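You operate a simulated robot arm through the tools that you are given. There is no shell and no other tool. Be economical: measure what you need, move in short steps, check, and stop when the job is done.

You run a simulated two-armed robot. Do the job below in one go: nothing can be reset, and whatever is moved stays where it is left.

TASK
Put one of the tape rolls from the top of the packing table on the white plate. Stack the grey box marked "12V" from the top of the grey table on top of the grey box labelled "24V". Take the green spare holder from the top of the packing table and leave it on the top of the grey table. Put two of the blue parts boxes from the top of the packing table on the top of the blue bench. Any order will do. Set down upright: blue parts box.

The check looks at the end state, three seconds after you hand in, the way a careful person would. Anything else that was tipped, shoved, dropped, spilled or broken makes it a failure.

THE ROBOT
Two 7-joint arms with two-finger parallel grippers on one trunk, on a base that drives. Base frame: it is fixed to the floor where the robot stands at the start and does not move with it; the origin is under the middle of the robot, x ahead of it, y to its left, z up. Lengths are in mm, angles in rad, forces in N, time in s.
The left shoulder is at the start at [110, 169, 1511], the right one opposite. With the tool pointing down near the work surface each hand reaches from about 280 to 680 mm from the robot's upright axis, wherever it stands, measured 20 degrees to its own side. Places, roughly: blue parts box [750, 0, 750]; grey box [-1000, -1250, 750]; spare holder [500, -750, 750]; tape roll (6x6x3 cm) [900, -100, 800]; top of the blue bench [800, -4200, 800]; top of the grey table [-1200, -1000, 800]; white plate (9x9x1 cm) [500, -100, 800]. Payload 1.57 kg a hand.
The tool frame of a hand sits at the grasp point between the pads (the TCP): z along the fingers, y along the line on which they close. The tips reach 30 mm beyond it. Largest opening 80 mm; finger width 17, thickness 12; the body of the gripper, 40 by 82 mm, starts 80 mm behind the TCP.
Orientation is that of the tool frame in the base frame, as a unit quaternion [x, y, z, w]. With the fingers straight down and closing along the base's y, the tool's x points along the base's -x, its y along +y and its z along -z.

THE INTERFACE
- The arms move only by the tool move_arm. It takes "left_motion", "right_motion" or both (then of equal length, played together; a hand with none holds still); each is a list of rows, each an object of numbers (a shift or turn left out is 0, a gripper value left out holds the last): "dx", "dy", "dz": the shift along the tool's x, y, z in units of 300 mm (1.0 is 300 mm); "wx", "wy", "wz": the turn, a rotation vector about the tool's x, y, z in units of 60 degrees (1.0 is 60 degrees); "jaw": the finger opening in mm, from 0 to 80. In form: [{"dx": .., "dy": .., "dz": .., "wx": .., "wy": .., "wz": .., "jaw": ..}, ...]. A call has 1 to 8 rows; each row is the pose to reach, as a shift and turn from the pose commanded when the call began, along the tool's axes at that moment. A call with a number of a shift or a turn outside -1 to 1 is refused whole. A row lasts 0.2 s, in which the tool goes at most 50 mm and 0.15 rad; a call with a longer step from one row to the next is refused whole, and so is a gripper value outside its range. Where a pose cannot be reached the arm comes as near as it can. A force on the tool above 40 N (or 10 N above the force at the start of the call, whichever is more), or a blocked arm, ends the call early, and 0.2 s more pass. The fingers move at their own pace (about 72 mm/s each) and stop on an object; they squeeze with about 30 N. The grip force told is the motor's: it shows also when the fingers shut on nothing. Time passes only in rows, and 0.2 s behind the last, so rows that repeat a pose let the fingers close. The reply holds the time, the measured pose of the TCP, the force on the tool along the base axes, the opening and the grip force, in the units named above and with some noise, with the torque about the TCP (base axes, N m) and any sound that the robot's microphone picked up.
- Cameras (640 x 400 px; columns grow to the right, rows downward): "scene" is now at [138.8, -19.6, 1696.8]; the picture's right is [-0.32, -0.95, 0.00], its down [-0.77, 0.26, -0.58] and it looks along [0.55, -0.19, -0.82] (base axes); focal length 248 px, centre (320, 200). "left" rides on the left gripper at [72, 7, -122] in its tool frame; the picture's right is [-0.09, 1.00, 0.00], its down [-0.84, -0.08, -0.54] and it looks along [-0.54, -0.05, 0.84] (tool axes); focal length 238 px, centre (320, 200). "right" rides on the right gripper at [72, -7, -122] in its tool frame; the picture's right is [0.09, 1.00, 0.00], its down [-0.84, 0.08, -0.54] and it looks along [-0.54, 0.05, 0.84] (tool axes); focal length 238 px, centre (320, 200). There is no depth. A picture from a camera that has moved, and an enlarged one, comes with that camera's place and axes in the base frame and with its lens. The place of the scene camera against the robot may be out by one fixed shift of up to 25 mm in any direction.
- camera(camera): a new picture of that camera. The clock stands still meanwhile.
- move_column(by): slides the trunk up (or, below 0, down) by that many mm; the arms and the scene camera ride with it, the base frame stays. It gives what a move gives, with no picture.
- base_move(legs): drives the robot by 1 to 6 legs, each [ahead, left, turn to the left] in mm, mm and rad, along the robot's own axes; the way and the turn of a leg run together, so that a leg with both is an arc; at most 1500 mm and 3.142 rad a leg. The arms and the cameras ride along, it lands a little off, and it stops where it bumps. It gives what a move gives.
- turn_head(pan, tilt): turns the head with the scene camera to pan (to the left, within 1.501 rad either way) and tilt (down, from -0.506 to 1.204), counted from straight ahead of the robot. It gives what a move gives.
- close_up(camera, box): a new picture of the part [left, top, right, bottom] of that camera's present view, enlarged. The clock stands still meanwhile.
- close_job(): hands the job in; it is judged then, once.

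Work in short steps. Places have to be worked out from the pictures, the camera data and where the tool is seen: move nearer, look again, correct. Check each grasp and each placing, and mend what went wrong. You have 165 turns and 138 pictures in all, those below and enlarged ones among them. Open the grippers and draw the arms clear of the work before you hand the job in, unless the task says otherwise; then end with one line.

The tools are called after ">>>" by a JSON object that holds its "name" and its "arguments". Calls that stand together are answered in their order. move_arm: Moves the arms, as the interface text tells. Its arguments: {"type":"object","properties":{"left_motion":{"type":"array"},"right_motion":{"type":"array"}},"required":[]} The other tools are called the same way: move_column (by) slides the trunk up or down; base_move (legs) drives the base; turn_head (pan, tilt) turns the head that bears the scene camera; camera (camera) takes a picture; close_up (camera, box) takes an enlarged picture of a part of a camera's view; close_job () hands the job in.

At the start:

```text
time: 0.0
left_eef_pos: [620.8, -91.7, 1105.4]
left_ee_rot: [0.0, 1.0, 0.0, -0.001]
left_force: [0.2, -0.5, 0.1]
left_ft_torque: [0.01, 0.01, 0.0]
left_grip_width: 79.9
left_finger_force: 0.1
right_eef_pos: [328.7, -441.3, 975.5]
right_ee_rot: [0.0, 1.0, 0.001, 0.0]
right_force: [-0.3, 0.1, -0.4]
right_ft_torque: [-0.01, 0.01, -0.04]
right_grip_width: 79.9
right_finger_force: 0.1
trunk travel left (down, up): [-825.0, 65.0]
robot x, y, heading: [-0.7, -0.7, -0.001]
head pan, tilt: [-0.328, 0.956]
```

scene: 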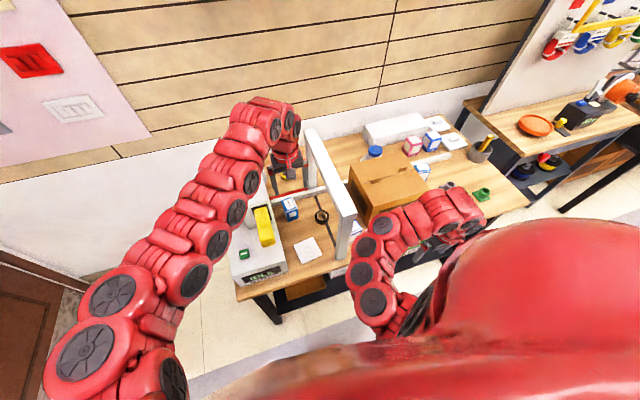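
right: 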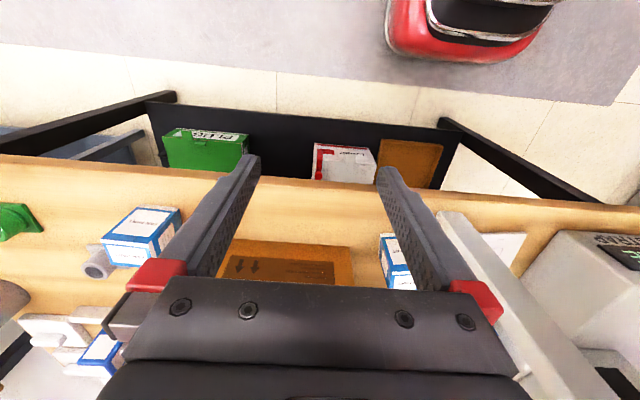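
left: 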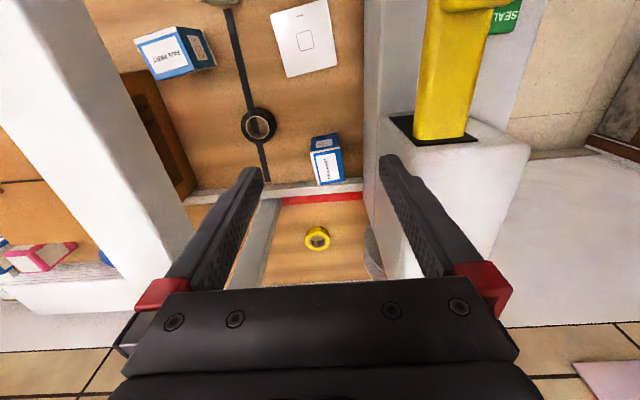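

The first pictures show the packing table ahead, with a gantry frame, a white plate, tape rolls and boxes. I enlarge parts of the scene to identify things.

>>> {"name": "close_up", "arguments": {"camera": "scene", "box": [230, 100, 390, 300]}}

>>> {"name": "close_up", "arguments": {"camera": "scene", "box": [350, 90, 530, 220]}}

>>> {"name": "close_up", "arguments": {"camera": "left", "box": [120, 0, 400, 260]}}

```text
2.00 times, centred on (310, 200) of scene
camera zoom: at [138.8, -19.6, 1696.8], right [-0.32, -0.95, 0.0], down [-0.77, 0.26, -0.58], along [0.55, -0.19, -0.82], focal length 496 px, centre (340, 200)
```

zoom: 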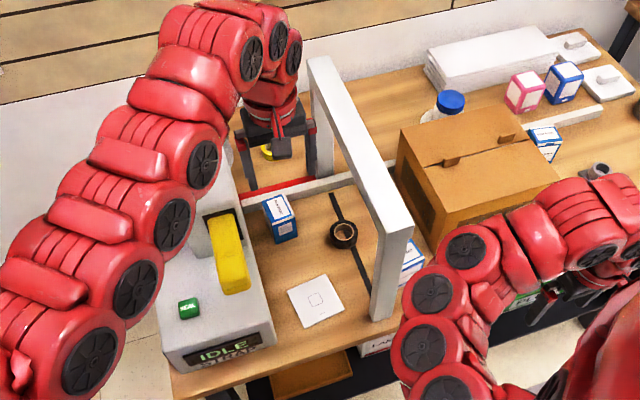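

```text
3.08 times, centred on (440, 155) of scene
camera zoom: at [138.8, -19.6, 1696.8], right [-0.32, -0.95, 0.0], down [-0.77, 0.26, -0.58], along [0.55, -0.19, -0.82], focal length 762 px, centre (-49, 338)
```

zoom: 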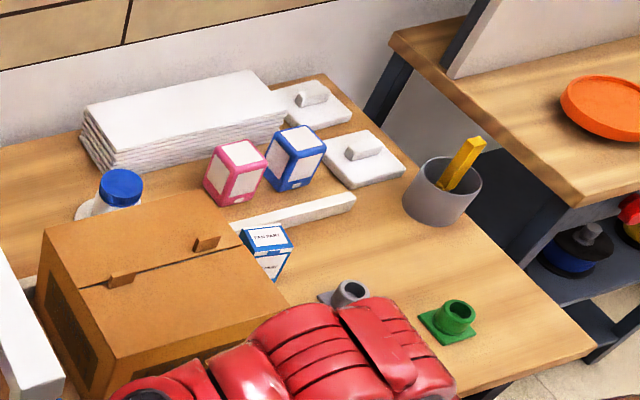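

```text
1.54 times, centred on (260, 130) of left
camera zoom: at [548.4, -84.1, 1228.2], right [0.09, 1.0, 0.0], down [0.84, -0.08, 0.54], along [0.54, -0.05, -0.84], focal length 367 px, centre (412, 308)
```

zoom: 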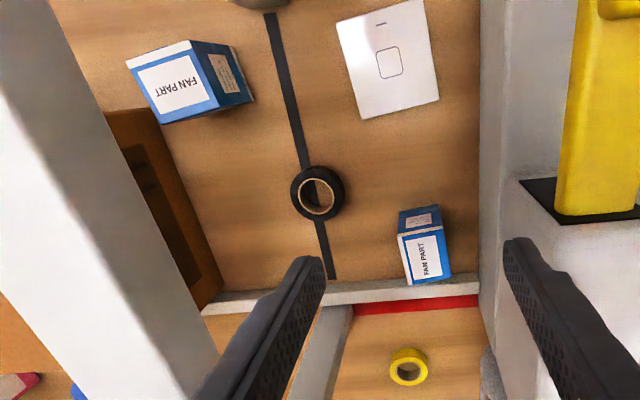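

The black tape roll triangulates to about (658,-206,790), right under a frame bar at y≈-220, z≈1100; the plate is at about (536,-106). I plan to grasp it with the left hand leaning to +y, so I first yaw the hand 90°.

>>> {"name": "move_arm", "arguments": {"left_motion": [{"wz": 0.14}, {"wz": 0.28}, {"wz": 0.42}, {"wz": 0.56}, {"wz": 0.7}, {"wz": 0.84}, {"wz": 0.98}]}}

>>> {"name": "move_arm", "arguments": {"left_motion": [{"wz": 0.13}, {"wz": 0.26}, {"wz": 0.39}, {"wz": 0.52}]}}

>>> {"name": "camera", "arguments": {"camera": "left"}}

>>> {"name": "camera", "arguments": {"camera": "scene"}}

```text
time: 1.6
left_eef_pos: [621.8, -90.7, 1106.0]
left_ee_rot: [0.491, 0.871, 0.0, 0.0]
left_force: [0.4, -0.4, 1.0]
left_ft_torque: [0.0, -0.01, 0.06]
left_grip_width: 79.9
left_finger_force: 0.0
right_eef_pos: [328.9, -442.0, 975.4]
right_ee_rot: [0.0, 1.0, 0.0, 0.0]
right_force: [0.3, 0.7, -0.2]
right_ft_torque: [0.04, 0.0, -0.02]
right_grip_width: 80.1
right_finger_force: 0.1
trunk travel left (down, up): [-825.0, 65.0]
robot x, y, heading: [1.6, 0.2, -0.001]
head pan, tilt: [-0.328, 0.956]
```

```text
time: 2.6
left_eef_pos: [620.8, -90.4, 1106.2]
left_ee_rot: [0.708, 0.706, 0.001, 0.0]
left_force: [-0.1, -1.0, 0.0]
left_ft_torque: [-0.01, 0.02, 0.02]
left_grip_width: 79.8
left_finger_force: 0.1
right_eef_pos: [328.3, -441.9, 975.1]
right_ee_rot: [0.0, 1.0, -0.001, 0.0]
right_force: [1.1, 0.1, -0.3]
right_ft_torque: [0.02, 0.0, 0.04]
right_grip_width: 79.6
right_finger_force: 0.1
trunk travel left (down, up): [-825.0, 65.0]
robot x, y, heading: [-5.7, 0.0, 0.003]
head pan, tilt: [-0.328, 0.956]
```

```text
131 pictures are left
camera left: at [626.9, -18.9, 1228.3], right [1.0, -0.09, 0.0], down [-0.08, -0.84, 0.54], along [-0.05, -0.54, -0.84], focal length 238 px, centre (320, 200)
```

left: 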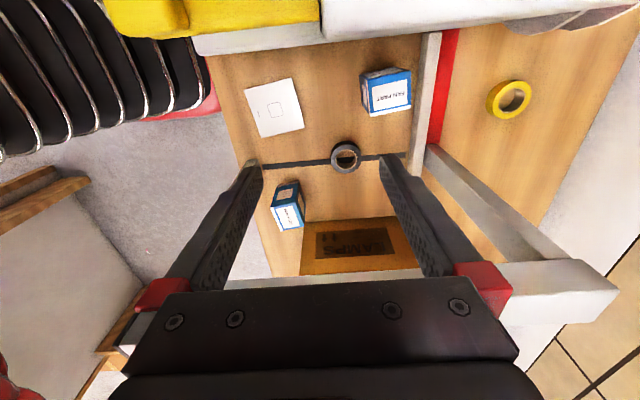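

```text
130 pictures are left
camera scene: at [138.8, -19.6, 1696.8], right [-0.32, -0.95, 0.0], down [-0.77, 0.26, -0.58], along [0.55, -0.19, -0.82], focal length 248 px, centre (320, 200)
```

scene: 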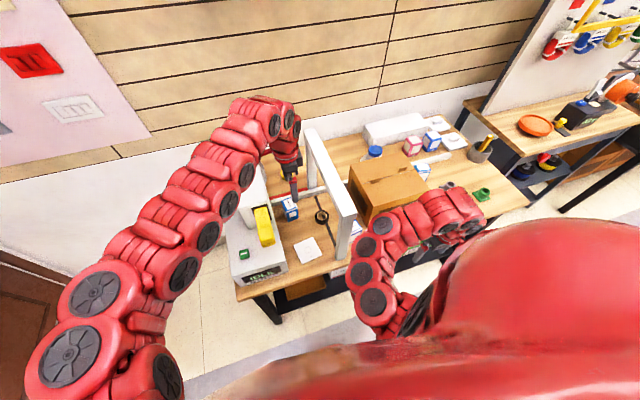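

The hand is yawed. Now I lean it 30° so the wrist sits towards +y, clear of the bar.

>>> {"name": "move_arm", "arguments": {"left_motion": [{"wy": -0.125, "jaw": 78}, {"wy": -0.25}, {"wy": -0.375}, {"wy": -0.5}, {"wy": -0.5}]}}

```text
time: 3.8
left_eef_pos: [621.5, -91.5, 1104.7]
left_ee_rot: [0.683, 0.683, -0.183, 0.183]
left_force: [0.3, 0.0, -0.2]
left_ft_torque: [-0.01, 0.01, -0.01]
left_grip_width: 78.0
left_finger_force: 0.0
right_eef_pos: [329.1, -441.4, 975.6]
right_ee_rot: [0.0, 1.0, 0.001, 0.0]
right_force: [-0.5, 0.0, 0.2]
right_ft_torque: [-0.01, -0.01, 0.0]
right_grip_width: 80.1
right_finger_force: 0.1
trunk travel left (down, up): [-825.0, 65.0]
robot x, y, heading: [-0.7, -2.7, 0.001]
head pan, tilt: [-0.328, 0.956]
```

The lean came out as intended. I move to a standoff about 140 mm back along the finger axis from the tape.

>>> {"name": "move_arm", "arguments": {"left_motion": [{"dx": 0.039, "dy": 0.025, "dz": 0.112}, {"dx": 0.078, "dy": 0.05, "dz": 0.224}, {"dx": 0.117, "dy": 0.075, "dz": 0.336}, {"dx": 0.156, "dy": 0.1, "dz": 0.448}, {"dx": 0.195, "dy": 0.125, "dz": 0.56}, {"dx": 0.195, "dy": 0.125, "dz": 0.56}]}}

>>> {"name": "camera", "arguments": {"camera": "left"}}

>>> {"name": "camera", "arguments": {"camera": "scene"}}

```text
time: 4.8
left_eef_pos: [645.7, -114.7, 986.7]
left_ee_rot: [0.68, 0.686, -0.183, 0.183]
left_force: [0.6, 0.4, 2.5]
left_ft_torque: [0.19, 0.08, -0.01]
left_grip_width: 78.0
left_finger_force: 0.0
right_eef_pos: [327.1, -441.3, 977.3]
right_ee_rot: [-0.001, 1.0, 0.0, 0.002]
right_force: [-0.2, -0.2, -0.6]
right_ft_torque: [-0.02, 0.04, 0.0]
right_grip_width: 80.1
right_finger_force: 0.1
trunk travel left (down, up): [-825.0, 65.0]
robot x, y, heading: [2.3, -5.2, 0.004]
head pan, tilt: [-0.328, 0.956]
stopped in row 4 (left hand): the force on the tool passed its limit at 108 N (the readings are from after the stop); the commanded pose is now the measured one
```

```text
129 pictures are left
camera left: at [651.7, 9.4, 1057.0], right [1.0, -0.07, 0.04], down [-0.07, -0.45, 0.89], along [-0.04, -0.89, -0.46], focal length 238 px, centre (320, 200)
```

left: 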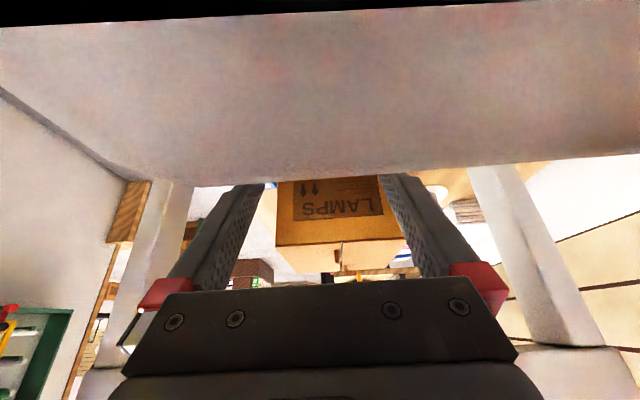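

```text
128 pictures are left
camera scene: at [135.0, -19.3, 1697.1], right [-0.32, -0.95, 0.0], down [-0.77, 0.26, -0.58], along [0.55, -0.19, -0.82], focal length 248 px, centre (320, 200)
```

scene: 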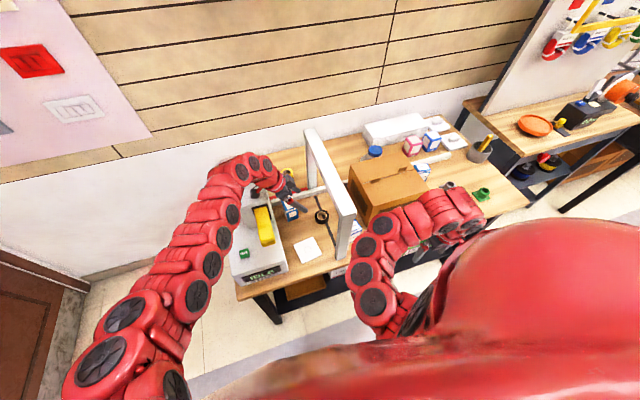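

The wrist hit the tall machine on the left (its top is near z≈1045, right face at y≈-10). I back straight up and undo the lean, then reposition the base so the arm comes straight down the gap.

>>> {"name": "move_arm", "arguments": {"left_motion": [{"dx": -0.055, "dz": -0.095}, {"dx": -0.11, "dz": -0.19}, {"dx": -0.17, "dz": -0.29}, {"dx": -0.23, "dz": -0.39}]}}

>>> {"name": "move_arm", "arguments": {"left_motion": [{"wy": 0.125}, {"wy": 0.25}, {"wy": 0.375}, {"wy": 0.5}, {"wy": 0.5}]}}

>>> {"name": "close_up", "arguments": {"camera": "scene", "box": [220, 120, 380, 310]}}

>>> {"name": "camera", "arguments": {"camera": "left"}}

```text
time: 5.8
left_eef_pos: [647.4, -116.1, 1122.2]
left_ee_rot: [0.681, 0.685, -0.184, 0.182]
left_force: [-1.1, 0.5, 0.4]
left_ft_torque: [-0.01, -0.03, 0.04]
left_grip_width: 78.0
left_finger_force: 0.1
right_eef_pos: [327.7, -441.6, 975.7]
right_ee_rot: [0.0, 1.0, 0.0, 0.0]
right_force: [0.5, 0.2, 0.0]
right_ft_torque: [0.01, -0.03, 0.0]
right_grip_width: 80.0
right_finger_force: 0.0
trunk travel left (down, up): [-825.0, 65.0]
robot x, y, heading: [-0.1, -1.6, -0.003]
head pan, tilt: [-0.328, 0.956]
```

```text
time: 7.0
left_eef_pos: [650.1, -114.9, 1121.4]
left_ee_rot: [0.704, 0.71, -0.001, -0.001]
left_force: [0.3, -0.4, -0.2]
left_ft_torque: [-0.01, 0.02, 0.01]
left_grip_width: 78.0
left_finger_force: 0.1
right_eef_pos: [329.6, -440.6, 976.1]
right_ee_rot: [-0.001, 1.0, -0.001, -0.001]
right_force: [0.5, 0.2, 1.7]
right_ft_torque: [0.0, 0.03, 0.0]
right_grip_width: 80.0
right_finger_force: 0.0
trunk travel left (down, up): [-825.0, 65.0]
robot x, y, heading: [-0.6, -0.4, 0.002]
head pan, tilt: [-0.328, 0.956]
```

```text
2.11 times, centred on (300, 215) of scene
camera zoom: at [139.1, -17.7, 1696.8], right [-0.32, -0.95, 0.0], down [-0.77, 0.26, -0.58], along [0.55, -0.19, -0.82], focal length 522 px, centre (362, 168)
```

zoom: 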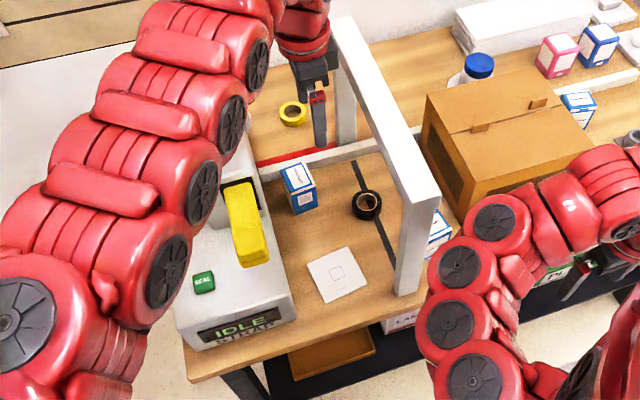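

```text
126 pictures are left
camera left: at [655.4, -42.5, 1243.7], right [1.0, -0.09, 0.0], down [-0.07, -0.84, 0.54], along [-0.05, -0.54, -0.84], focal length 238 px, centre (320, 200)
```

left: 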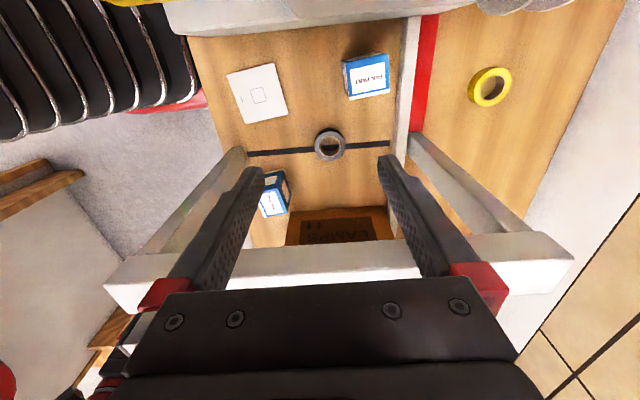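

The collision was with the rear tower of the machine (x≥640, y≥-10, top ≈1045). I'll raise the hand above the bar and drive 250 mm right so the left arm comes in through the gap from the robot's side.

>>> {"name": "move_arm", "arguments": {"left_motion": [{"dz": -0.13}, {"dz": -0.26}, {"dz": -0.4}, {"dz": -0.4}]}}

>>> {"name": "base_move", "arguments": {"legs": [[0, -250, 0]]}}

```text
time: 8.0
left_eef_pos: [648.8, -116.3, 1241.8]
left_ee_rot: [0.705, 0.709, -0.002, -0.001]
left_force: [0.5, -0.1, 0.7]
left_ft_torque: [0.02, 0.0, 0.02]
left_grip_width: 78.0
left_finger_force: 0.0
right_eef_pos: [330.2, -441.1, 975.7]
right_ee_rot: [0.0, 1.0, -0.001, 0.0]
right_force: [1.5, 0.4, 0.2]
right_ft_torque: [-0.01, -0.01, -0.03]
right_grip_width: 80.1
right_finger_force: 0.1
trunk travel left (down, up): [-825.0, 65.0]
robot x, y, heading: [-2.4, -3.7, -0.002]
head pan, tilt: [-0.328, 0.956]
```

```text
time: 9.8
left_eef_pos: [648.8, -364.6, 1241.5]
left_ee_rot: [0.705, 0.709, -0.001, 0.0]
left_force: [-0.6, 0.5, -0.2]
left_ft_torque: [0.01, -0.01, -0.01]
left_grip_width: 78.0
left_finger_force: 0.1
right_eef_pos: [328.6, -689.8, 975.6]
right_ee_rot: [0.0, 1.0, 0.0, 0.0]
right_force: [0.9, -0.3, -0.8]
right_ft_torque: [0.02, 0.0, -0.01]
right_grip_width: 80.1
right_finger_force: 0.0
trunk travel left (down, up): [-825.0, 65.0]
robot x, y, heading: [-1.0, -250.8, -0.002]
head pan, tilt: [-0.328, 0.956]
```

Now I bring the left hand back over the gap (y≈-140) and lean it 20°.

>>> {"name": "move_arm", "arguments": {"left_motion": [{"dx": 0.15}, {"dx": 0.3}, {"dx": 0.45}, {"dx": 0.6, "wy": -0.11}, {"dx": 0.74, "dy": 0.03, "wy": -0.22}, {"dx": 0.74, "dy": 0.03, "wy": -0.333}, {"dx": 0.74, "dy": 0.03, "wy": -0.333}]}}

>>> {"name": "turn_head", "arguments": {"pan": 0.15, "tilt": 0.956}}

>>> {"name": "camera", "arguments": {"camera": "left"}}

>>> {"name": "camera", "arguments": {"camera": "scene"}}

```text
time: 11.4
left_eef_pos: [657.1, -143.7, 1240.8]
left_ee_rot: [0.695, 0.698, -0.123, 0.122]
left_force: [0.3, 0.3, 0.6]
left_ft_torque: [-0.03, -0.02, 0.04]
left_grip_width: 78.0
left_finger_force: 0.1
right_eef_pos: [330.2, -691.9, 975.2]
right_ee_rot: [-0.001, 1.0, 0.001, 0.001]
right_force: [-0.1, -0.4, 0.6]
right_ft_torque: [0.01, 0.0, 0.01]
right_grip_width: 79.8
right_finger_force: 0.1
trunk travel left (down, up): [-825.0, 65.0]
robot x, y, heading: [-0.1, -250.7, 0.003]
head pan, tilt: [-0.328, 0.956]
```

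```text
time: 12.3
left_eef_pos: [655.8, -144.8, 1240.0]
left_ee_rot: [0.695, 0.698, -0.123, 0.122]
left_force: [-0.3, -0.2, 0.3]
left_ft_torque: [-0.02, 0.04, 0.03]
left_grip_width: 78.1
left_finger_force: 0.2
right_eef_pos: [328.6, -690.8, 975.3]
right_ee_rot: [-0.001, 1.0, 0.0, 0.0]
right_force: [-0.5, 0.6, 0.0]
right_ft_torque: [0.0, 0.01, -0.03]
right_grip_width: 80.2
right_finger_force: 0.0
trunk travel left (down, up): [-825.0, 65.0]
robot x, y, heading: [0.7, -248.2, -0.004]
head pan, tilt: [0.15, 0.956]
```

```text
125 pictures are left
camera left: at [662.4, -34.4, 1330.1], right [1.0, -0.08, 0.03], down [-0.07, -0.6, 0.79], along [-0.05, -0.79, -0.61], focal length 238 px, centre (320, 200)
```

left: 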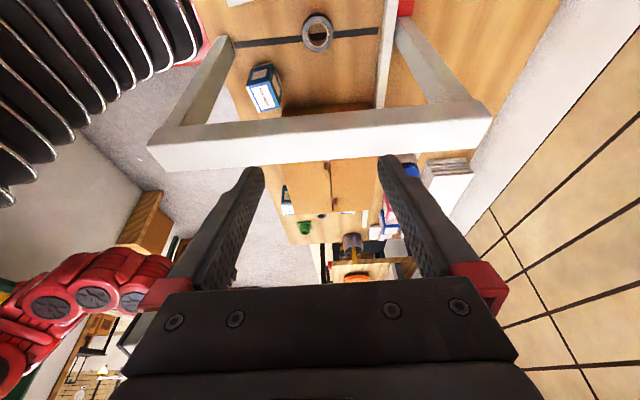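

```text
124 pictures are left
camera scene: at [141.8, -235.0, 1696.8], right [0.15, -0.99, 0.0], down [-0.81, -0.12, -0.58], along [0.57, 0.09, -0.82], focal length 248 px, centre (320, 200)
```

scene: 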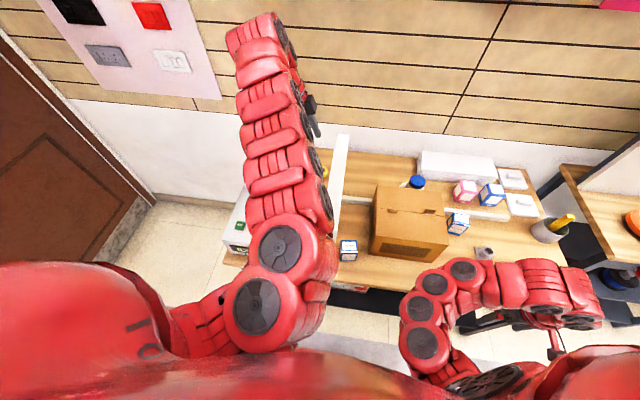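

The base shift gives the arm a straight run in. I descend in the gap to z≈985, watching the force.

>>> {"name": "move_arm", "arguments": {"left_motion": [{"dx": 0.037, "dy": 0.002, "dz": 0.137}, {"dx": 0.075, "dy": 0.003, "dz": 0.274}, {"dx": 0.112, "dy": 0.005, "dz": 0.411}, {"dx": 0.15, "dy": 0.007, "dz": 0.549}, {"dx": 0.187, "dy": 0.009, "dz": 0.686}, {"dx": 0.225, "dy": 0.01, "dz": 0.823}, {"dx": 0.225, "dy": 0.01, "dz": 0.823}]}}

>>> {"name": "camera", "arguments": {"camera": "left"}}

```text
time: 13.9
left_eef_pos: [658.7, -163.5, 986.0]
left_ee_rot: [0.694, 0.699, -0.122, 0.122]
left_force: [-0.1, -1.2, -0.2]
left_ft_torque: [0.01, -0.02, 0.03]
left_grip_width: 77.9
left_finger_force: 0.1
right_eef_pos: [328.6, -691.4, 975.2]
right_ee_rot: [-0.001, 1.0, 0.0, 0.0]
right_force: [-0.3, 0.1, -0.5]
right_ft_torque: [-0.03, 0.0, 0.03]
right_grip_width: 80.1
right_finger_force: 0.1
trunk travel left (down, up): [-825.0, 65.0]
robot x, y, heading: [-0.4, -251.4, -0.001]
head pan, tilt: [0.15, 0.956]
```

```text
123 pictures are left
camera left: at [664.0, -54.4, 1076.2], right [1.0, -0.08, 0.03], down [-0.07, -0.6, 0.8], along [-0.05, -0.79, -0.61], focal length 238 px, centre (320, 200)
```

left: 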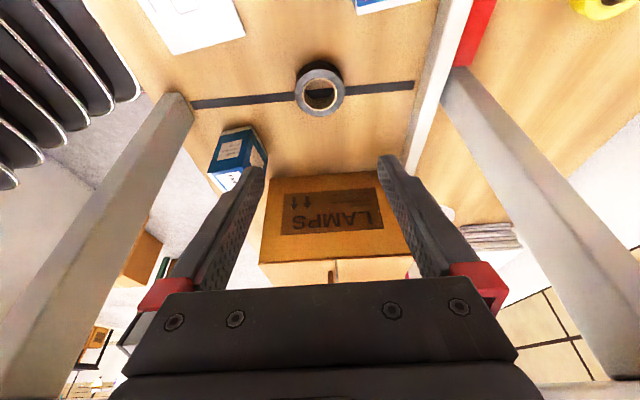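

The way is clear and the tape is at about (659,-202). I go down to z≈870 above it.

>>> {"name": "move_arm", "arguments": {"left_motion": [{"dx": 0.017, "dz": 0.131}, {"dx": 0.034, "dz": 0.262}, {"dx": 0.051, "dz": 0.393}, {"dx": 0.051, "dz": 0.393}]}}

>>> {"name": "camera", "arguments": {"camera": "left"}}

```text
time: 14.9
left_eef_pos: [659.9, -191.3, 869.5]
left_ee_rot: [0.694, 0.699, -0.122, 0.123]
left_force: [-0.4, 0.0, 0.7]
left_ft_torque: [0.04, 0.04, -0.08]
left_grip_width: 78.1
left_finger_force: 0.0
right_eef_pos: [329.8, -690.9, 975.5]
right_ee_rot: [0.0, 1.0, 0.0, 0.0]
right_force: [0.0, 0.3, 0.6]
right_ft_torque: [0.05, 0.01, 0.0]
right_grip_width: 80.3
right_finger_force: 0.0
trunk travel left (down, up): [-825.0, 65.0]
robot x, y, heading: [-2.8, -248.3, 0.0]
head pan, tilt: [0.15, 0.956]
```

```text
122 pictures are left
camera left: at [664.9, -81.5, 960.7], right [1.0, -0.08, 0.03], down [-0.07, -0.6, 0.8], along [-0.05, -0.79, -0.61], focal length 238 px, centre (320, 200)
```

left: 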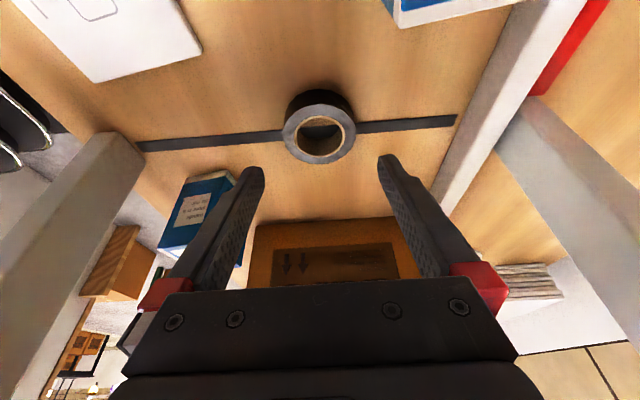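

The tape is centred between the fingers. I go down the last 60 mm in slow rows.

>>> {"name": "move_arm", "arguments": {"left_motion": [{"dx": 0.021, "dz": 0.065}, {"dx": 0.042, "dz": 0.13}, {"dx": 0.053, "dz": 0.165}, {"dx": 0.063, "dz": 0.193}, {"dx": 0.063, "dz": 0.193}]}}

>>> {"name": "camera", "arguments": {"camera": "left"}}

```text
time: 16.1
left_eef_pos: [651.0, -187.9, 853.6]
left_ee_rot: [0.695, 0.698, -0.123, 0.121]
left_force: [0.5, -1.4, 0.0]
left_ft_torque: [0.01, -0.02, 0.03]
left_grip_width: 77.9
left_finger_force: 0.1
left hand out of reach, approached as far as the arm can: row 1, 2, 3, 4, 5
right_eef_pos: [329.8, -690.9, 975.0]
right_ee_rot: [-0.002, 1.0, 0.0, 0.0]
right_force: [-0.1, 0.5, 0.7]
right_ft_torque: [-0.01, -0.02, -0.01]
right_grip_width: 80.0
right_finger_force: 0.0
trunk travel left (down, up): [-825.0, 65.0]
robot x, y, heading: [0.8, -250.1, 0.002]
head pan, tilt: [0.15, 0.956]
```

```text
121 pictures are left
camera left: at [655.5, -78.3, 943.0], right [1.0, -0.08, 0.03], down [-0.07, -0.6, 0.8], along [-0.05, -0.79, -0.61], focal length 238 px, centre (320, 200)
```

left: 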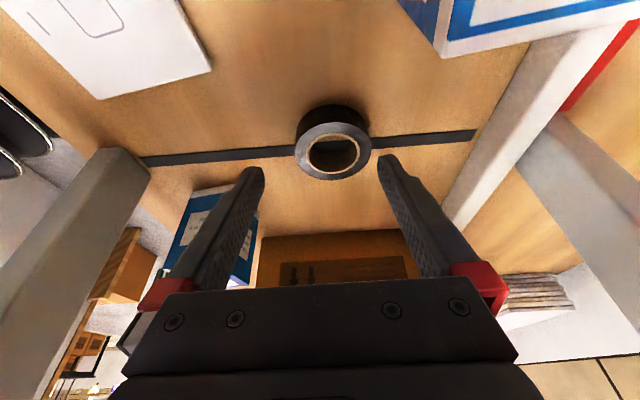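

The left arm is at its reach limit at this trunk height. I raise the hand 100 mm and lower the trunk 120 mm to gain reach.

>>> {"name": "move_arm", "arguments": {"left_motion": [{"dx": -0.04, "dy": 0.009, "dz": -0.1}, {"dx": -0.08, "dy": 0.018, "dz": -0.2}, {"dx": -0.12, "dy": 0.027, "dz": -0.3}, {"dx": -0.12, "dy": 0.027, "dz": -0.3}]}}

>>> {"name": "move_column", "arguments": {"by": -100}}

>>> {"name": "camera", "arguments": {"camera": "left"}}

>>> {"name": "camera", "arguments": {"camera": "scene"}}

```text
time: 17.1
left_eef_pos: [656.5, -190.4, 951.6]
left_ee_rot: [0.694, 0.699, -0.122, 0.121]
left_force: [1.1, -0.2, 0.1]
left_ft_torque: [-0.01, -0.01, 0.01]
left_grip_width: 78.0
left_finger_force: 0.0
right_eef_pos: [329.0, -691.0, 975.1]
right_ee_rot: [-0.001, 1.0, 0.0, 0.0]
right_force: [0.0, 0.2, -0.2]
right_ft_torque: [-0.02, -0.01, 0.01]
right_grip_width: 79.7
right_finger_force: 0.1
trunk travel left (down, up): [-825.0, 65.0]
robot x, y, heading: [-1.6, -246.6, -0.001]
head pan, tilt: [0.15, 0.956]
```

```text
time: 18.4
left_eef_pos: [656.5, -189.7, 851.0]
left_ee_rot: [0.694, 0.699, -0.122, 0.123]
left_force: [-0.2, -0.4, 0.6]
left_ft_torque: [-0.01, -0.02, 0.0]
left_grip_width: 78.1
left_finger_force: 0.0
right_eef_pos: [328.9, -690.3, 876.6]
right_ee_rot: [-0.001, 1.0, 0.0, 0.0]
right_force: [-0.8, -0.2, 0.2]
right_ft_torque: [-0.02, 0.01, -0.01]
right_grip_width: 80.2
right_finger_force: 0.1
trunk travel left (down, up): [-725.0, 165.0]
robot x, y, heading: [3.7, -247.9, 0.001]
head pan, tilt: [0.15, 0.956]
```

```text
120 pictures are left
camera left: at [662.0, -80.9, 940.7], right [1.0, -0.08, 0.03], down [-0.07, -0.6, 0.8], along [-0.05, -0.79, -0.61], focal length 238 px, centre (320, 200)
```

left: 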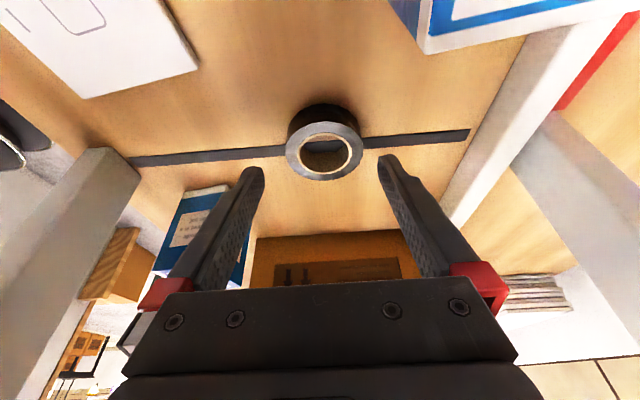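

```text
119 pictures are left
camera scene: at [141.6, -234.7, 1596.9], right [0.15, -0.99, 0.0], down [-0.81, -0.12, -0.58], along [0.57, 0.09, -0.82], focal length 248 px, centre (320, 200)
```

scene: 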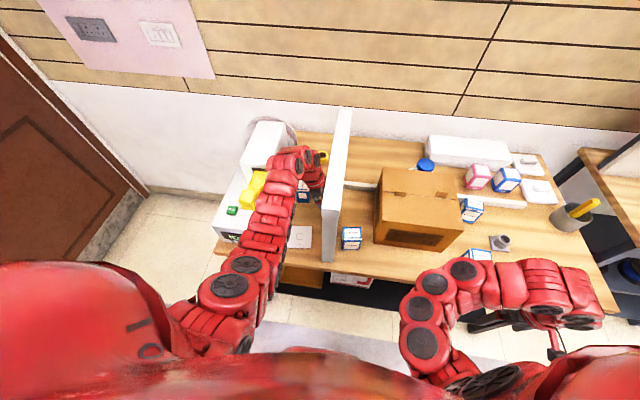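

The tape's top works out at z≈799, centre (659,-197). I descend to z≈804.

>>> {"name": "move_arm", "arguments": {"left_motion": [{"dx": 0.018, "dy": 0.005, "dz": 0.05}, {"dx": 0.036, "dy": 0.01, "dz": 0.1}, {"dx": 0.046, "dy": 0.01, "dz": 0.125}, {"dx": 0.054, "dy": 0.01, "dz": 0.147}, {"dx": 0.054, "dy": 0.01, "dz": 0.147}]}}

>>> {"name": "camera", "arguments": {"camera": "left"}}

```text
time: 19.5
left_eef_pos: [663.6, -190.2, 812.6]
left_ee_rot: [0.694, 0.698, -0.121, 0.13]
left_force: [-11.6, 5.0, 32.2]
left_ft_torque: [0.1, 1.72, -0.49]
left_grip_width: 80.1
left_finger_force: 1.5
right_eef_pos: [327.6, -689.7, 875.4]
right_ee_rot: [-0.001, 1.0, 0.0, 0.001]
right_force: [0.4, -0.4, -1.2]
right_ft_torque: [0.0, 0.01, -0.01]
right_grip_width: 79.7
right_finger_force: 0.1
trunk travel left (down, up): [-725.0, 165.0]
robot x, y, heading: [-3.2, -249.5, 0.005]
head pan, tilt: [0.15, 0.956]
stopped in row 5 (left hand): the force on the tool passed its limit at 42 N (the readings are from after the stop); the commanded pose is now the measured one
```

```text
118 pictures are left
camera left: at [666.4, -80.3, 901.5], right [1.0, -0.08, 0.04], down [-0.08, -0.6, 0.8], along [-0.04, -0.8, -0.6], focal length 238 px, centre (320, 200)
```

left: 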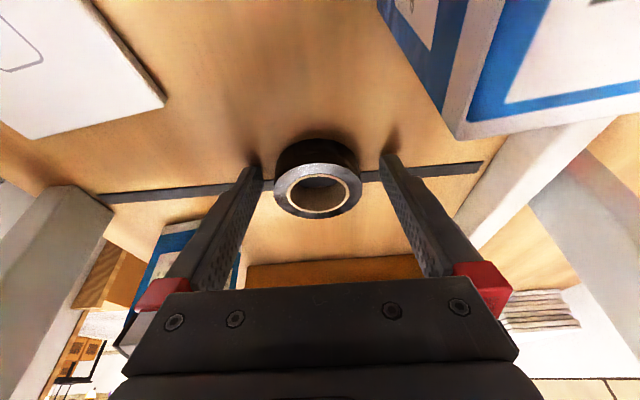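

The tips touched the table surface at TCP z≈812; the fingers straddle the tape. I lift 3 mm and close.

>>> {"name": "move_arm", "arguments": {"left_motion": [{"dz": -0.01, "dx": -0.004}, {"dz": -0.01, "dx": -0.004, "jaw": 50}, {"dz": -0.01, "dx": -0.004, "jaw": 50}, {"dz": -0.01, "dx": -0.004, "jaw": 50}]}}

>>> {"name": "camera", "arguments": {"camera": "left"}}

```text
time: 20.5
left_eef_pos: [663.3, -190.6, 811.0]
left_ee_rot: [0.695, 0.697, -0.12, 0.127]
left_force: [-0.1, 2.0, 9.3]
left_ft_torque: [0.02, 0.26, -0.08]
left_grip_width: 56.7
left_finger_force: 29.8
right_eef_pos: [329.4, -691.1, 875.1]
right_ee_rot: [-0.001, 1.0, -0.001, 0.002]
right_force: [-0.9, 0.3, -0.7]
right_ft_torque: [0.01, 0.01, -0.02]
right_grip_width: 80.0
right_finger_force: 0.0
trunk travel left (down, up): [-725.0, 165.0]
robot x, y, heading: [2.1, -246.6, -0.001]
head pan, tilt: [0.15, 0.956]
```

```text
117 pictures are left
camera left: at [667.9, -81.1, 901.6], right [1.0, -0.08, 0.04], down [-0.08, -0.6, 0.8], along [-0.04, -0.8, -0.6], focal length 238 px, centre (320, 200)
```

left: 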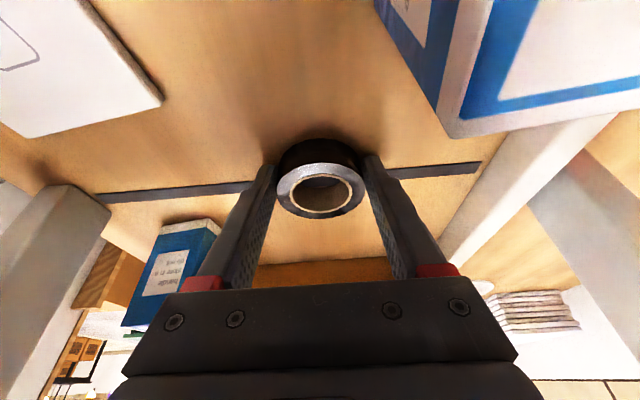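

The tape is gripped at 56.7 mm. I lift it straight up a bit and then up and out from under the bar.

>>> {"name": "move_arm", "arguments": {"left_motion": [{"dx": -0.023, "dz": -0.063}, {"dx": 0.0, "dz": -0.13}, {"dx": 0.023, "dz": -0.2}, {"dx": 0.046, "dz": -0.265}, {"dx": 0.046, "dz": -0.265}]}}

>>> {"name": "camera", "arguments": {"camera": "left"}}

```text
time: 21.7
left_eef_pos: [661.7, -153.8, 879.6]
left_ee_rot: [0.695, 0.697, -0.121, 0.127]
left_force: [-0.4, -10.2, -6.6]
left_ft_torque: [0.27, -0.11, 0.25]
left_grip_width: 56.8
left_finger_force: 29.9
right_eef_pos: [329.9, -691.4, 875.1]
right_ee_rot: [0.0, 1.0, 0.001, 0.001]
right_force: [-0.9, 0.0, -0.5]
right_ft_torque: [-0.01, 0.0, 0.02]
right_grip_width: 80.0
right_finger_force: 0.0
trunk travel left (down, up): [-725.0, 165.0]
robot x, y, heading: [0.5, -244.9, 0.001]
head pan, tilt: [0.15, 0.956]
```

```text
116 pictures are left
camera left: at [667.3, -43.5, 970.0], right [1.0, -0.08, 0.04], down [-0.08, -0.6, 0.8], along [-0.04, -0.8, -0.6], focal length 238 px, centre (320, 200)
```

left: 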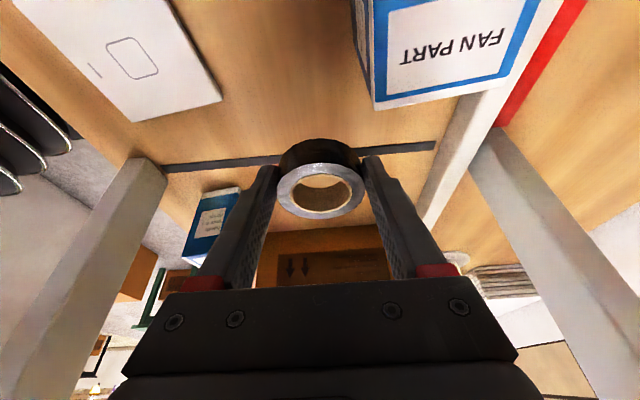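

The tape lifted cleanly, but a 10 N sideways force hints that the hand brushes the tower. I move back towards -x and slightly away from it.

>>> {"name": "move_arm", "arguments": {"left_motion": [{"dx": -0.035}, {"dx": -0.035, "dy": -0.12}, {"dx": -0.035, "dy": -0.25}, {"dx": -0.035, "dy": -0.25}]}}

```text
time: 22.7
left_eef_pos: [588.0, -161.5, 883.6]
left_ee_rot: [0.695, 0.698, -0.12, 0.126]
left_force: [0.8, -0.7, -0.7]
left_ft_torque: [0.05, 0.0, 0.01]
left_grip_width: 56.5
left_finger_force: 30.1
right_eef_pos: [330.5, -691.6, 876.3]
right_ee_rot: [-0.001, 1.0, 0.001, 0.0]
right_force: [-0.2, 0.4, 0.3]
right_ft_torque: [-0.01, 0.0, -0.01]
right_grip_width: 79.9
right_finger_force: 0.0
trunk travel left (down, up): [-725.0, 165.0]
robot x, y, heading: [-1.7, -247.2, 0.001]
head pan, tilt: [0.15, 0.956]
```

Free again. Now I swing the lean about the vertical so it points back to the robot, while shifting over towards the plate.

>>> {"name": "move_arm", "arguments": {"left_motion": [{"wx": -0.049, "wz": -0.134}, {"wx": -0.098, "wz": -0.268}, {"wx": -0.147, "wz": -0.403, "dy": -0.03}, {"wx": -0.195, "wz": -0.537, "dx": 0.03, "dz": -0.011, "dy": -0.06}, {"wx": -0.244, "wz": -0.671, "dx": 0.06, "dz": -0.022, "dy": -0.09}, {"wx": -0.293, "wz": -0.806, "dx": 0.09, "dz": -0.033, "dy": -0.12}, {"wx": -0.342, "wz": -0.94, "dx": 0.12, "dz": -0.044, "dy": -0.15}]}}

>>> {"name": "camera", "arguments": {"camera": "left"}}

>>> {"name": "camera", "arguments": {"camera": "scene"}}

```text
time: 24.3
left_eef_pos: [542.7, -122.4, 884.1]
left_ee_rot: [0.25, 0.952, -0.044, 0.172]
left_force: [0.4, 0.2, -1.2]
left_ft_torque: [-0.01, -0.02, 0.02]
left_grip_width: 56.3
left_finger_force: 30.4
right_eef_pos: [328.8, -690.7, 876.4]
right_ee_rot: [-0.001, 1.0, 0.001, 0.0]
right_force: [0.0, -0.6, 0.4]
right_ft_torque: [-0.01, -0.02, 0.0]
right_grip_width: 80.3
right_finger_force: 0.0
trunk travel left (down, up): [-725.0, 165.0]
robot x, y, heading: [3.8, -250.6, -0.003]
head pan, tilt: [0.15, 0.956]
```

```text
115 pictures are left
camera left: at [448.6, -62.3, 972.9], right [0.56, 0.82, 0.03], down [0.48, -0.36, 0.8], along [0.67, -0.44, -0.6], focal length 238 px, centre (320, 200)
```

left: 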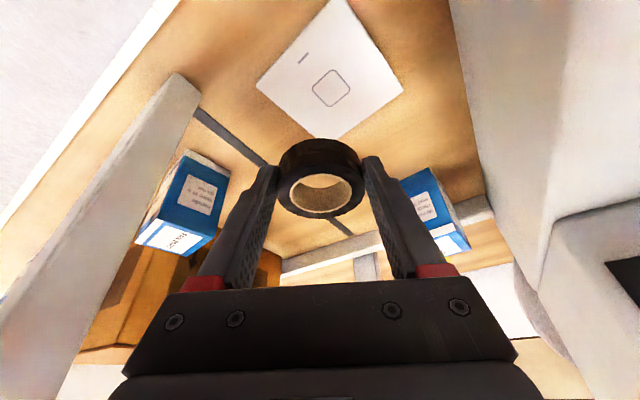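

```text
114 pictures are left
camera scene: at [141.4, -234.5, 1596.9], right [0.15, -0.99, 0.0], down [-0.81, -0.12, -0.58], along [0.57, 0.09, -0.82], focal length 248 px, centre (320, 200)
```

scene: 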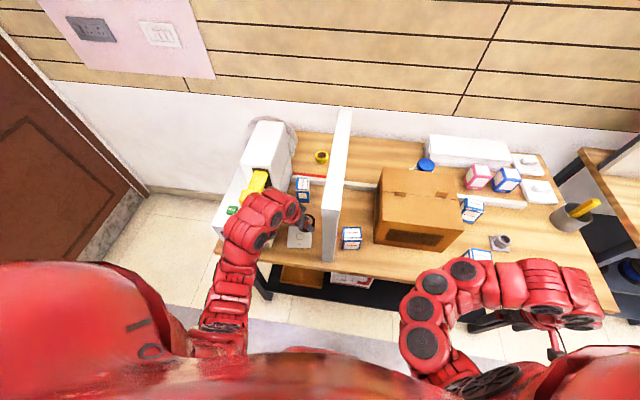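

The plate centre reads (539,-105), and the tape hangs about 36 mm below the TCP. I move over the plate and down to just above it.

>>> {"name": "move_arm", "arguments": {"left_motion": [{"dx": 0.022, "dy": 0.043, "dz": -0.018}, {"dx": 0.06, "dy": 0.043, "dz": 0.05}, {"dx": 0.09, "dy": 0.043, "dz": 0.106}, {"dx": 0.124, "dy": 0.043, "dz": 0.167}, {"dx": 0.124, "dy": 0.043, "dz": 0.167}]}}

>>> {"name": "camera", "arguments": {"camera": "left"}}

```text
time: 25.5
left_eef_pos: [535.2, -103.3, 822.3]
left_ee_rot: [0.252, 0.951, -0.043, 0.172]
left_force: [-0.3, -0.4, -0.6]
left_ft_torque: [0.01, 0.03, 0.04]
left_grip_width: 56.2
left_finger_force: 29.9
right_eef_pos: [329.8, -690.1, 874.7]
right_ee_rot: [-0.001, 1.0, 0.0, 0.001]
right_force: [0.6, 0.4, -0.1]
right_ft_torque: [-0.01, -0.02, -0.02]
right_grip_width: 79.8
right_finger_force: 0.1
trunk travel left (down, up): [-725.0, 165.0]
robot x, y, heading: [-1.2, -253.3, 0.002]
head pan, tilt: [0.15, 0.956]
```

```text
113 pictures are left
camera left: at [441.7, -42.3, 912.7], right [0.57, 0.82, 0.04], down [0.48, -0.36, 0.8], along [0.67, -0.44, -0.6], focal length 238 px, centre (320, 200)
```

left: 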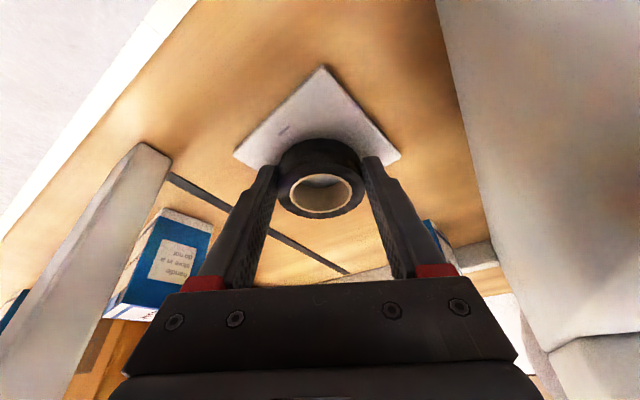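

The tape is centred over the plate ((542,-108) versus (539,-107)). I lower in millimetre steps until it rests.

>>> {"name": "move_arm", "arguments": {"left_motion": [{"dx": 0.0023, "dz": 0.0063}, {"dx": 0.0047, "dz": 0.0126}, {"dx": 0.007, "dz": 0.019}]}}

```text
time: 26.3
left_eef_pos: [535.0, -101.7, 819.2]
left_ee_rot: [0.252, 0.951, -0.043, 0.175]
left_force: [1.9, 1.1, 21.1]
left_ft_torque: [-0.08, 0.25, -0.11]
left_grip_width: 56.3
left_finger_force: 30.0
right_eef_pos: [328.4, -690.7, 877.4]
right_ee_rot: [0.0, 1.0, 0.001, 0.001]
right_force: [-0.8, -0.1, 1.0]
right_ft_torque: [0.02, -0.01, 0.01]
right_grip_width: 80.1
right_finger_force: 0.0
trunk travel left (down, up): [-725.0, 165.0]
robot x, y, heading: [-2.4, -250.9, -0.002]
head pan, tilt: [0.15, 0.956]
```

It rests on the plate (21 N). I ease off, open and retreat along the finger axis.

>>> {"name": "move_arm", "arguments": {"left_motion": [{"dx": -0.003, "dz": -0.0085}, {"dx": -0.003, "dz": -0.0085, "jaw": 78}, {"dx": -0.003, "dz": -0.0085, "jaw": 78}, {"dx": -0.003, "dz": -0.0085, "jaw": 78}, {"dz": -0.1}, {"dz": -0.22}, {"dz": -0.36}, {"dz": -0.36}]}}

>>> {"name": "camera", "arguments": {"camera": "left"}}

```text
time: 28.1
left_eef_pos: [500.1, -85.2, 915.9]
left_ee_rot: [0.252, 0.951, -0.044, 0.172]
left_force: [-0.6, -0.6, -0.1]
left_ft_torque: [-0.02, 0.01, -0.02]
left_grip_width: 78.1
left_finger_force: 0.2
right_eef_pos: [329.5, -690.4, 875.4]
right_ee_rot: [0.0, 1.0, 0.0, 0.0]
right_force: [0.0, 1.0, 0.4]
right_ft_torque: [-0.02, -0.03, 0.01]
right_grip_width: 80.0
right_finger_force: 0.1
trunk travel left (down, up): [-725.0, 165.0]
robot x, y, heading: [-0.9, -252.5, -0.001]
head pan, tilt: [0.15, 0.956]
```

```text
112 pictures are left
camera left: at [407.6, -24.6, 1006.5], right [0.57, 0.82, 0.03], down [0.48, -0.36, 0.8], along [0.67, -0.44, -0.6], focal length 238 px, centre (320, 200)
```

left: 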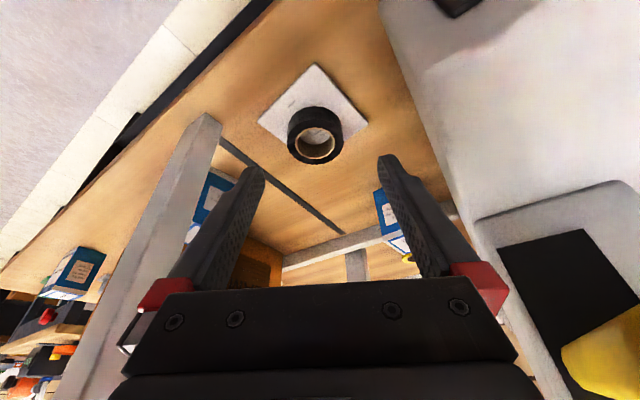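

The tape sits flat on the plate. I withdraw the left hand up and back, and look right for the green holder.

>>> {"name": "move_arm", "arguments": {"left_motion": [{"dx": 0.03, "dy": -0.035, "dz": -0.11}, {"dx": 0.06, "dy": -0.07, "dz": -0.22}, {"dx": 0.09, "dy": -0.11, "dz": -0.33}, {"dx": 0.11, "dy": -0.14, "dz": -0.43}, {"dx": 0.132, "dy": -0.164, "dz": -0.5}, {"dx": 0.132, "dy": -0.164, "dz": -0.5}]}}

>>> {"name": "turn_head", "arguments": {"pan": -0.5, "tilt": 0.9}}

>>> {"name": "camera", "arguments": {"camera": "scene"}}

>>> {"name": "camera", "arguments": {"camera": "right"}}

```text
time: 29.5
left_eef_pos: [471.1, -34.1, 1042.1]
left_ee_rot: [0.253, 0.951, -0.045, 0.17]
left_force: [-3.0, -26.8, -16.1]
left_ft_torque: [-1.19, 0.47, -0.48]
left_grip_width: 55.9
left_finger_force: 0.1
left hand out of reach, approached as far as the arm can: row 1, 2, 3, 4, 5, 6
right_eef_pos: [330.1, -694.1, 875.4]
right_ee_rot: [0.0, 1.0, 0.002, 0.001]
right_force: [-1.1, -0.2, 0.3]
right_ft_torque: [0.01, 0.01, 0.01]
right_grip_width: 79.9
right_finger_force: 0.0
trunk travel left (down, up): [-725.0, 165.0]
robot x, y, heading: [0.0, -248.2, 0.0]
head pan, tilt: [0.15, 0.956]
```

```text
time: 30.5
left_eef_pos: [469.6, -33.2, 1043.0]
left_ee_rot: [0.253, 0.951, -0.045, 0.172]
left_force: [-4.2, -28.4, -6.9]
left_ft_torque: [-1.03, 0.31, -0.57]
left_grip_width: 54.7
left_finger_force: 0.1
right_eef_pos: [330.1, -693.2, 874.6]
right_ee_rot: [-0.001, 1.0, 0.002, 0.0]
right_force: [0.0, -0.2, 0.4]
right_ft_torque: [0.0, 0.0, 0.01]
right_grip_width: 79.8
right_finger_force: 0.1
trunk travel left (down, up): [-725.0, 165.0]
robot x, y, heading: [-1.6, -247.0, -0.004]
head pan, tilt: [-0.499, 0.901]
```

```text
111 pictures are left
camera scene: at [136.6, -286.5, 1600.9], right [-0.48, -0.88, 0.0], down [-0.69, 0.38, -0.62], along [0.55, -0.29, -0.78], focal length 248 px, centre (320, 200)
```

scene: 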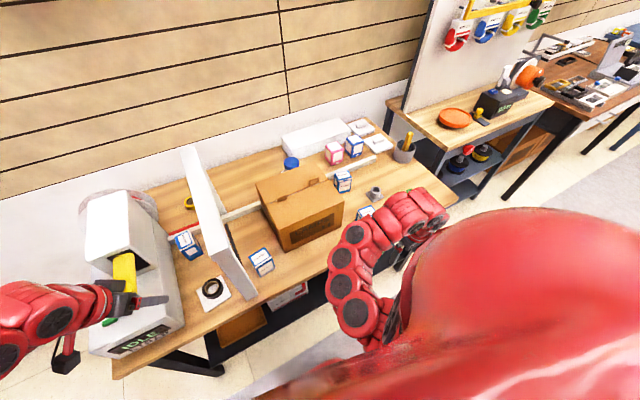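

```text
110 pictures are left
camera right: at [258.8, -699.8, 995.5], right [-0.09, 1.0, 0.0], down [0.84, 0.08, 0.54], along [0.54, 0.05, -0.84], focal length 238 px, centre (320, 200)
```

right: 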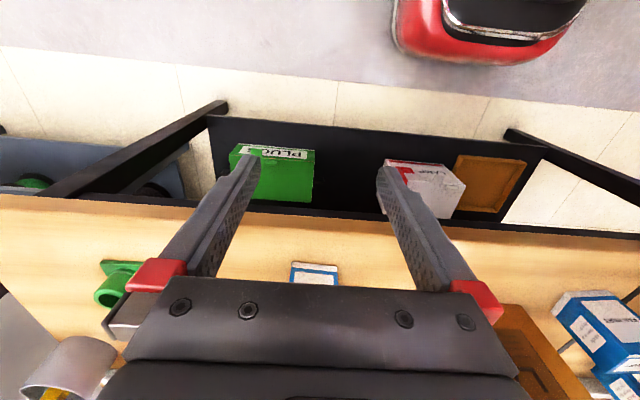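

The left finger is pressing against the yellow lever (-27 N sideways). I move the hand away from it in -y straight away.

>>> {"name": "move_arm", "arguments": {"left_motion": [{"dx": -0.03, "dy": -0.058, "dz": 0.011}, {"dx": -0.061, "dy": -0.116, "dz": 0.023}, {"dx": -0.061, "dy": -0.116, "dz": 0.023}]}}

>>> {"name": "camera", "arguments": {"camera": "left"}}

>>> {"name": "camera", "arguments": {"camera": "scene"}}

```text
time: 31.3
left_eef_pos: [469.7, -32.8, 1043.8]
left_ee_rot: [0.253, 0.951, -0.044, 0.172]
left_force: [-6.0, -27.3, -1.5]
left_ft_torque: [-0.83, 0.22, -0.49]
left_grip_width: 55.0
left_finger_force: 0.1
left hand out of reach, approached as far as the arm can: row 1, 2, 3
right_eef_pos: [329.4, -693.1, 875.4]
right_ee_rot: [-0.001, 1.0, 0.002, 0.0]
right_force: [-0.8, 0.7, -0.3]
right_ft_torque: [0.0, -0.04, 0.01]
right_grip_width: 80.0
right_finger_force: 0.1
trunk travel left (down, up): [-725.0, 165.0]
robot x, y, heading: [0.6, -248.3, 0.002]
head pan, tilt: [-0.499, 0.901]
```

```text
109 pictures are left
camera left: at [376.5, 27.7, 1133.0], right [0.57, 0.82, 0.04], down [0.48, -0.37, 0.8], along [0.67, -0.44, -0.6], focal length 238 px, centre (320, 200)
```

left: 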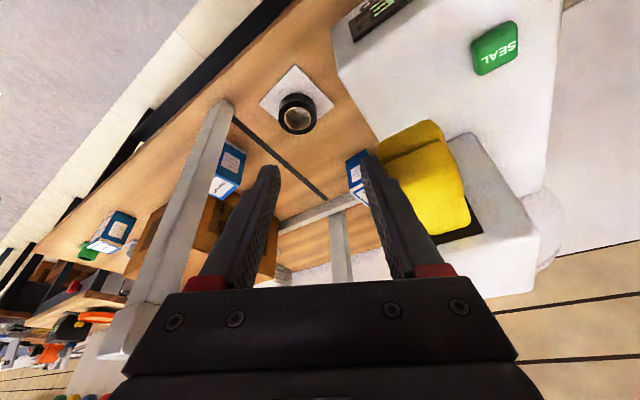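

```text
108 pictures are left
camera scene: at [135.6, -286.5, 1601.0], right [-0.48, -0.88, 0.0], down [-0.69, 0.38, -0.62], along [0.55, -0.29, -0.78], focal length 248 px, centre (320, 200)
```

scene: 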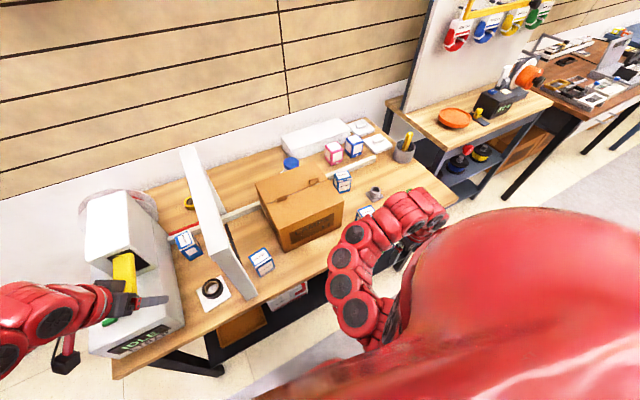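

The commanded pose was too near the body to reach. I command it forward (+x) into reach, which also takes the finger off the lever.

>>> {"name": "move_arm", "arguments": {"left_motion": [{"dx": -0.1, "dy": 0.06, "dz": 0.037}, {"dx": -0.2, "dy": 0.12, "dz": 0.074}, {"dx": -0.3, "dy": 0.18, "dz": 0.112}, {"dx": -0.3, "dy": 0.18, "dz": 0.112}]}}

>>> {"name": "camera", "arguments": {"camera": "left"}}

```text
time: 31.6
left_eef_pos: [472.5, -33.3, 1040.5]
left_ee_rot: [0.256, 0.952, -0.045, 0.162]
left_force: [-23.2, -18.7, 2.4]
left_ft_torque: [-0.47, 0.59, 0.24]
left_grip_width: 53.9
left_finger_force: 0.2
right_eef_pos: [328.8, -693.1, 874.7]
right_ee_rot: [0.0, 1.0, 0.001, 0.001]
right_force: [0.0, -0.7, 0.6]
right_ft_torque: [0.03, 0.0, -0.01]
right_grip_width: 79.9
right_finger_force: 0.0
trunk travel left (down, up): [-725.0, 165.0]
robot x, y, heading: [-2.0, -248.8, 0.001]
head pan, tilt: [-0.499, 0.901]
stopped in row 1 (left hand): the force on the tool passed its limit at 49 N (the readings are from after the stop); the commanded pose is now the measured one
```

```text
107 pictures are left
camera left: at [380.8, 27.5, 1132.2], right [0.57, 0.82, 0.03], down [0.49, -0.37, 0.79], along [0.66, -0.44, -0.61], focal length 238 px, centre (320, 200)
```

left: 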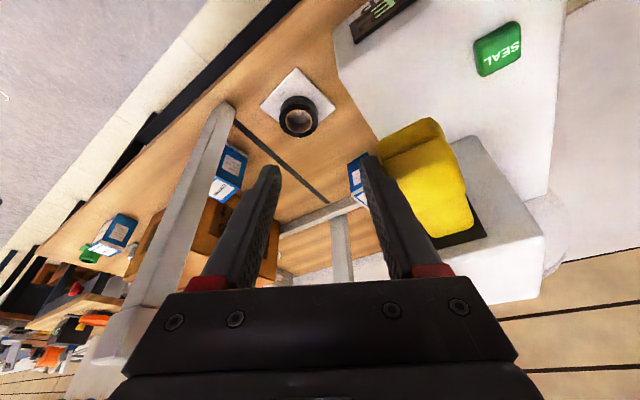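

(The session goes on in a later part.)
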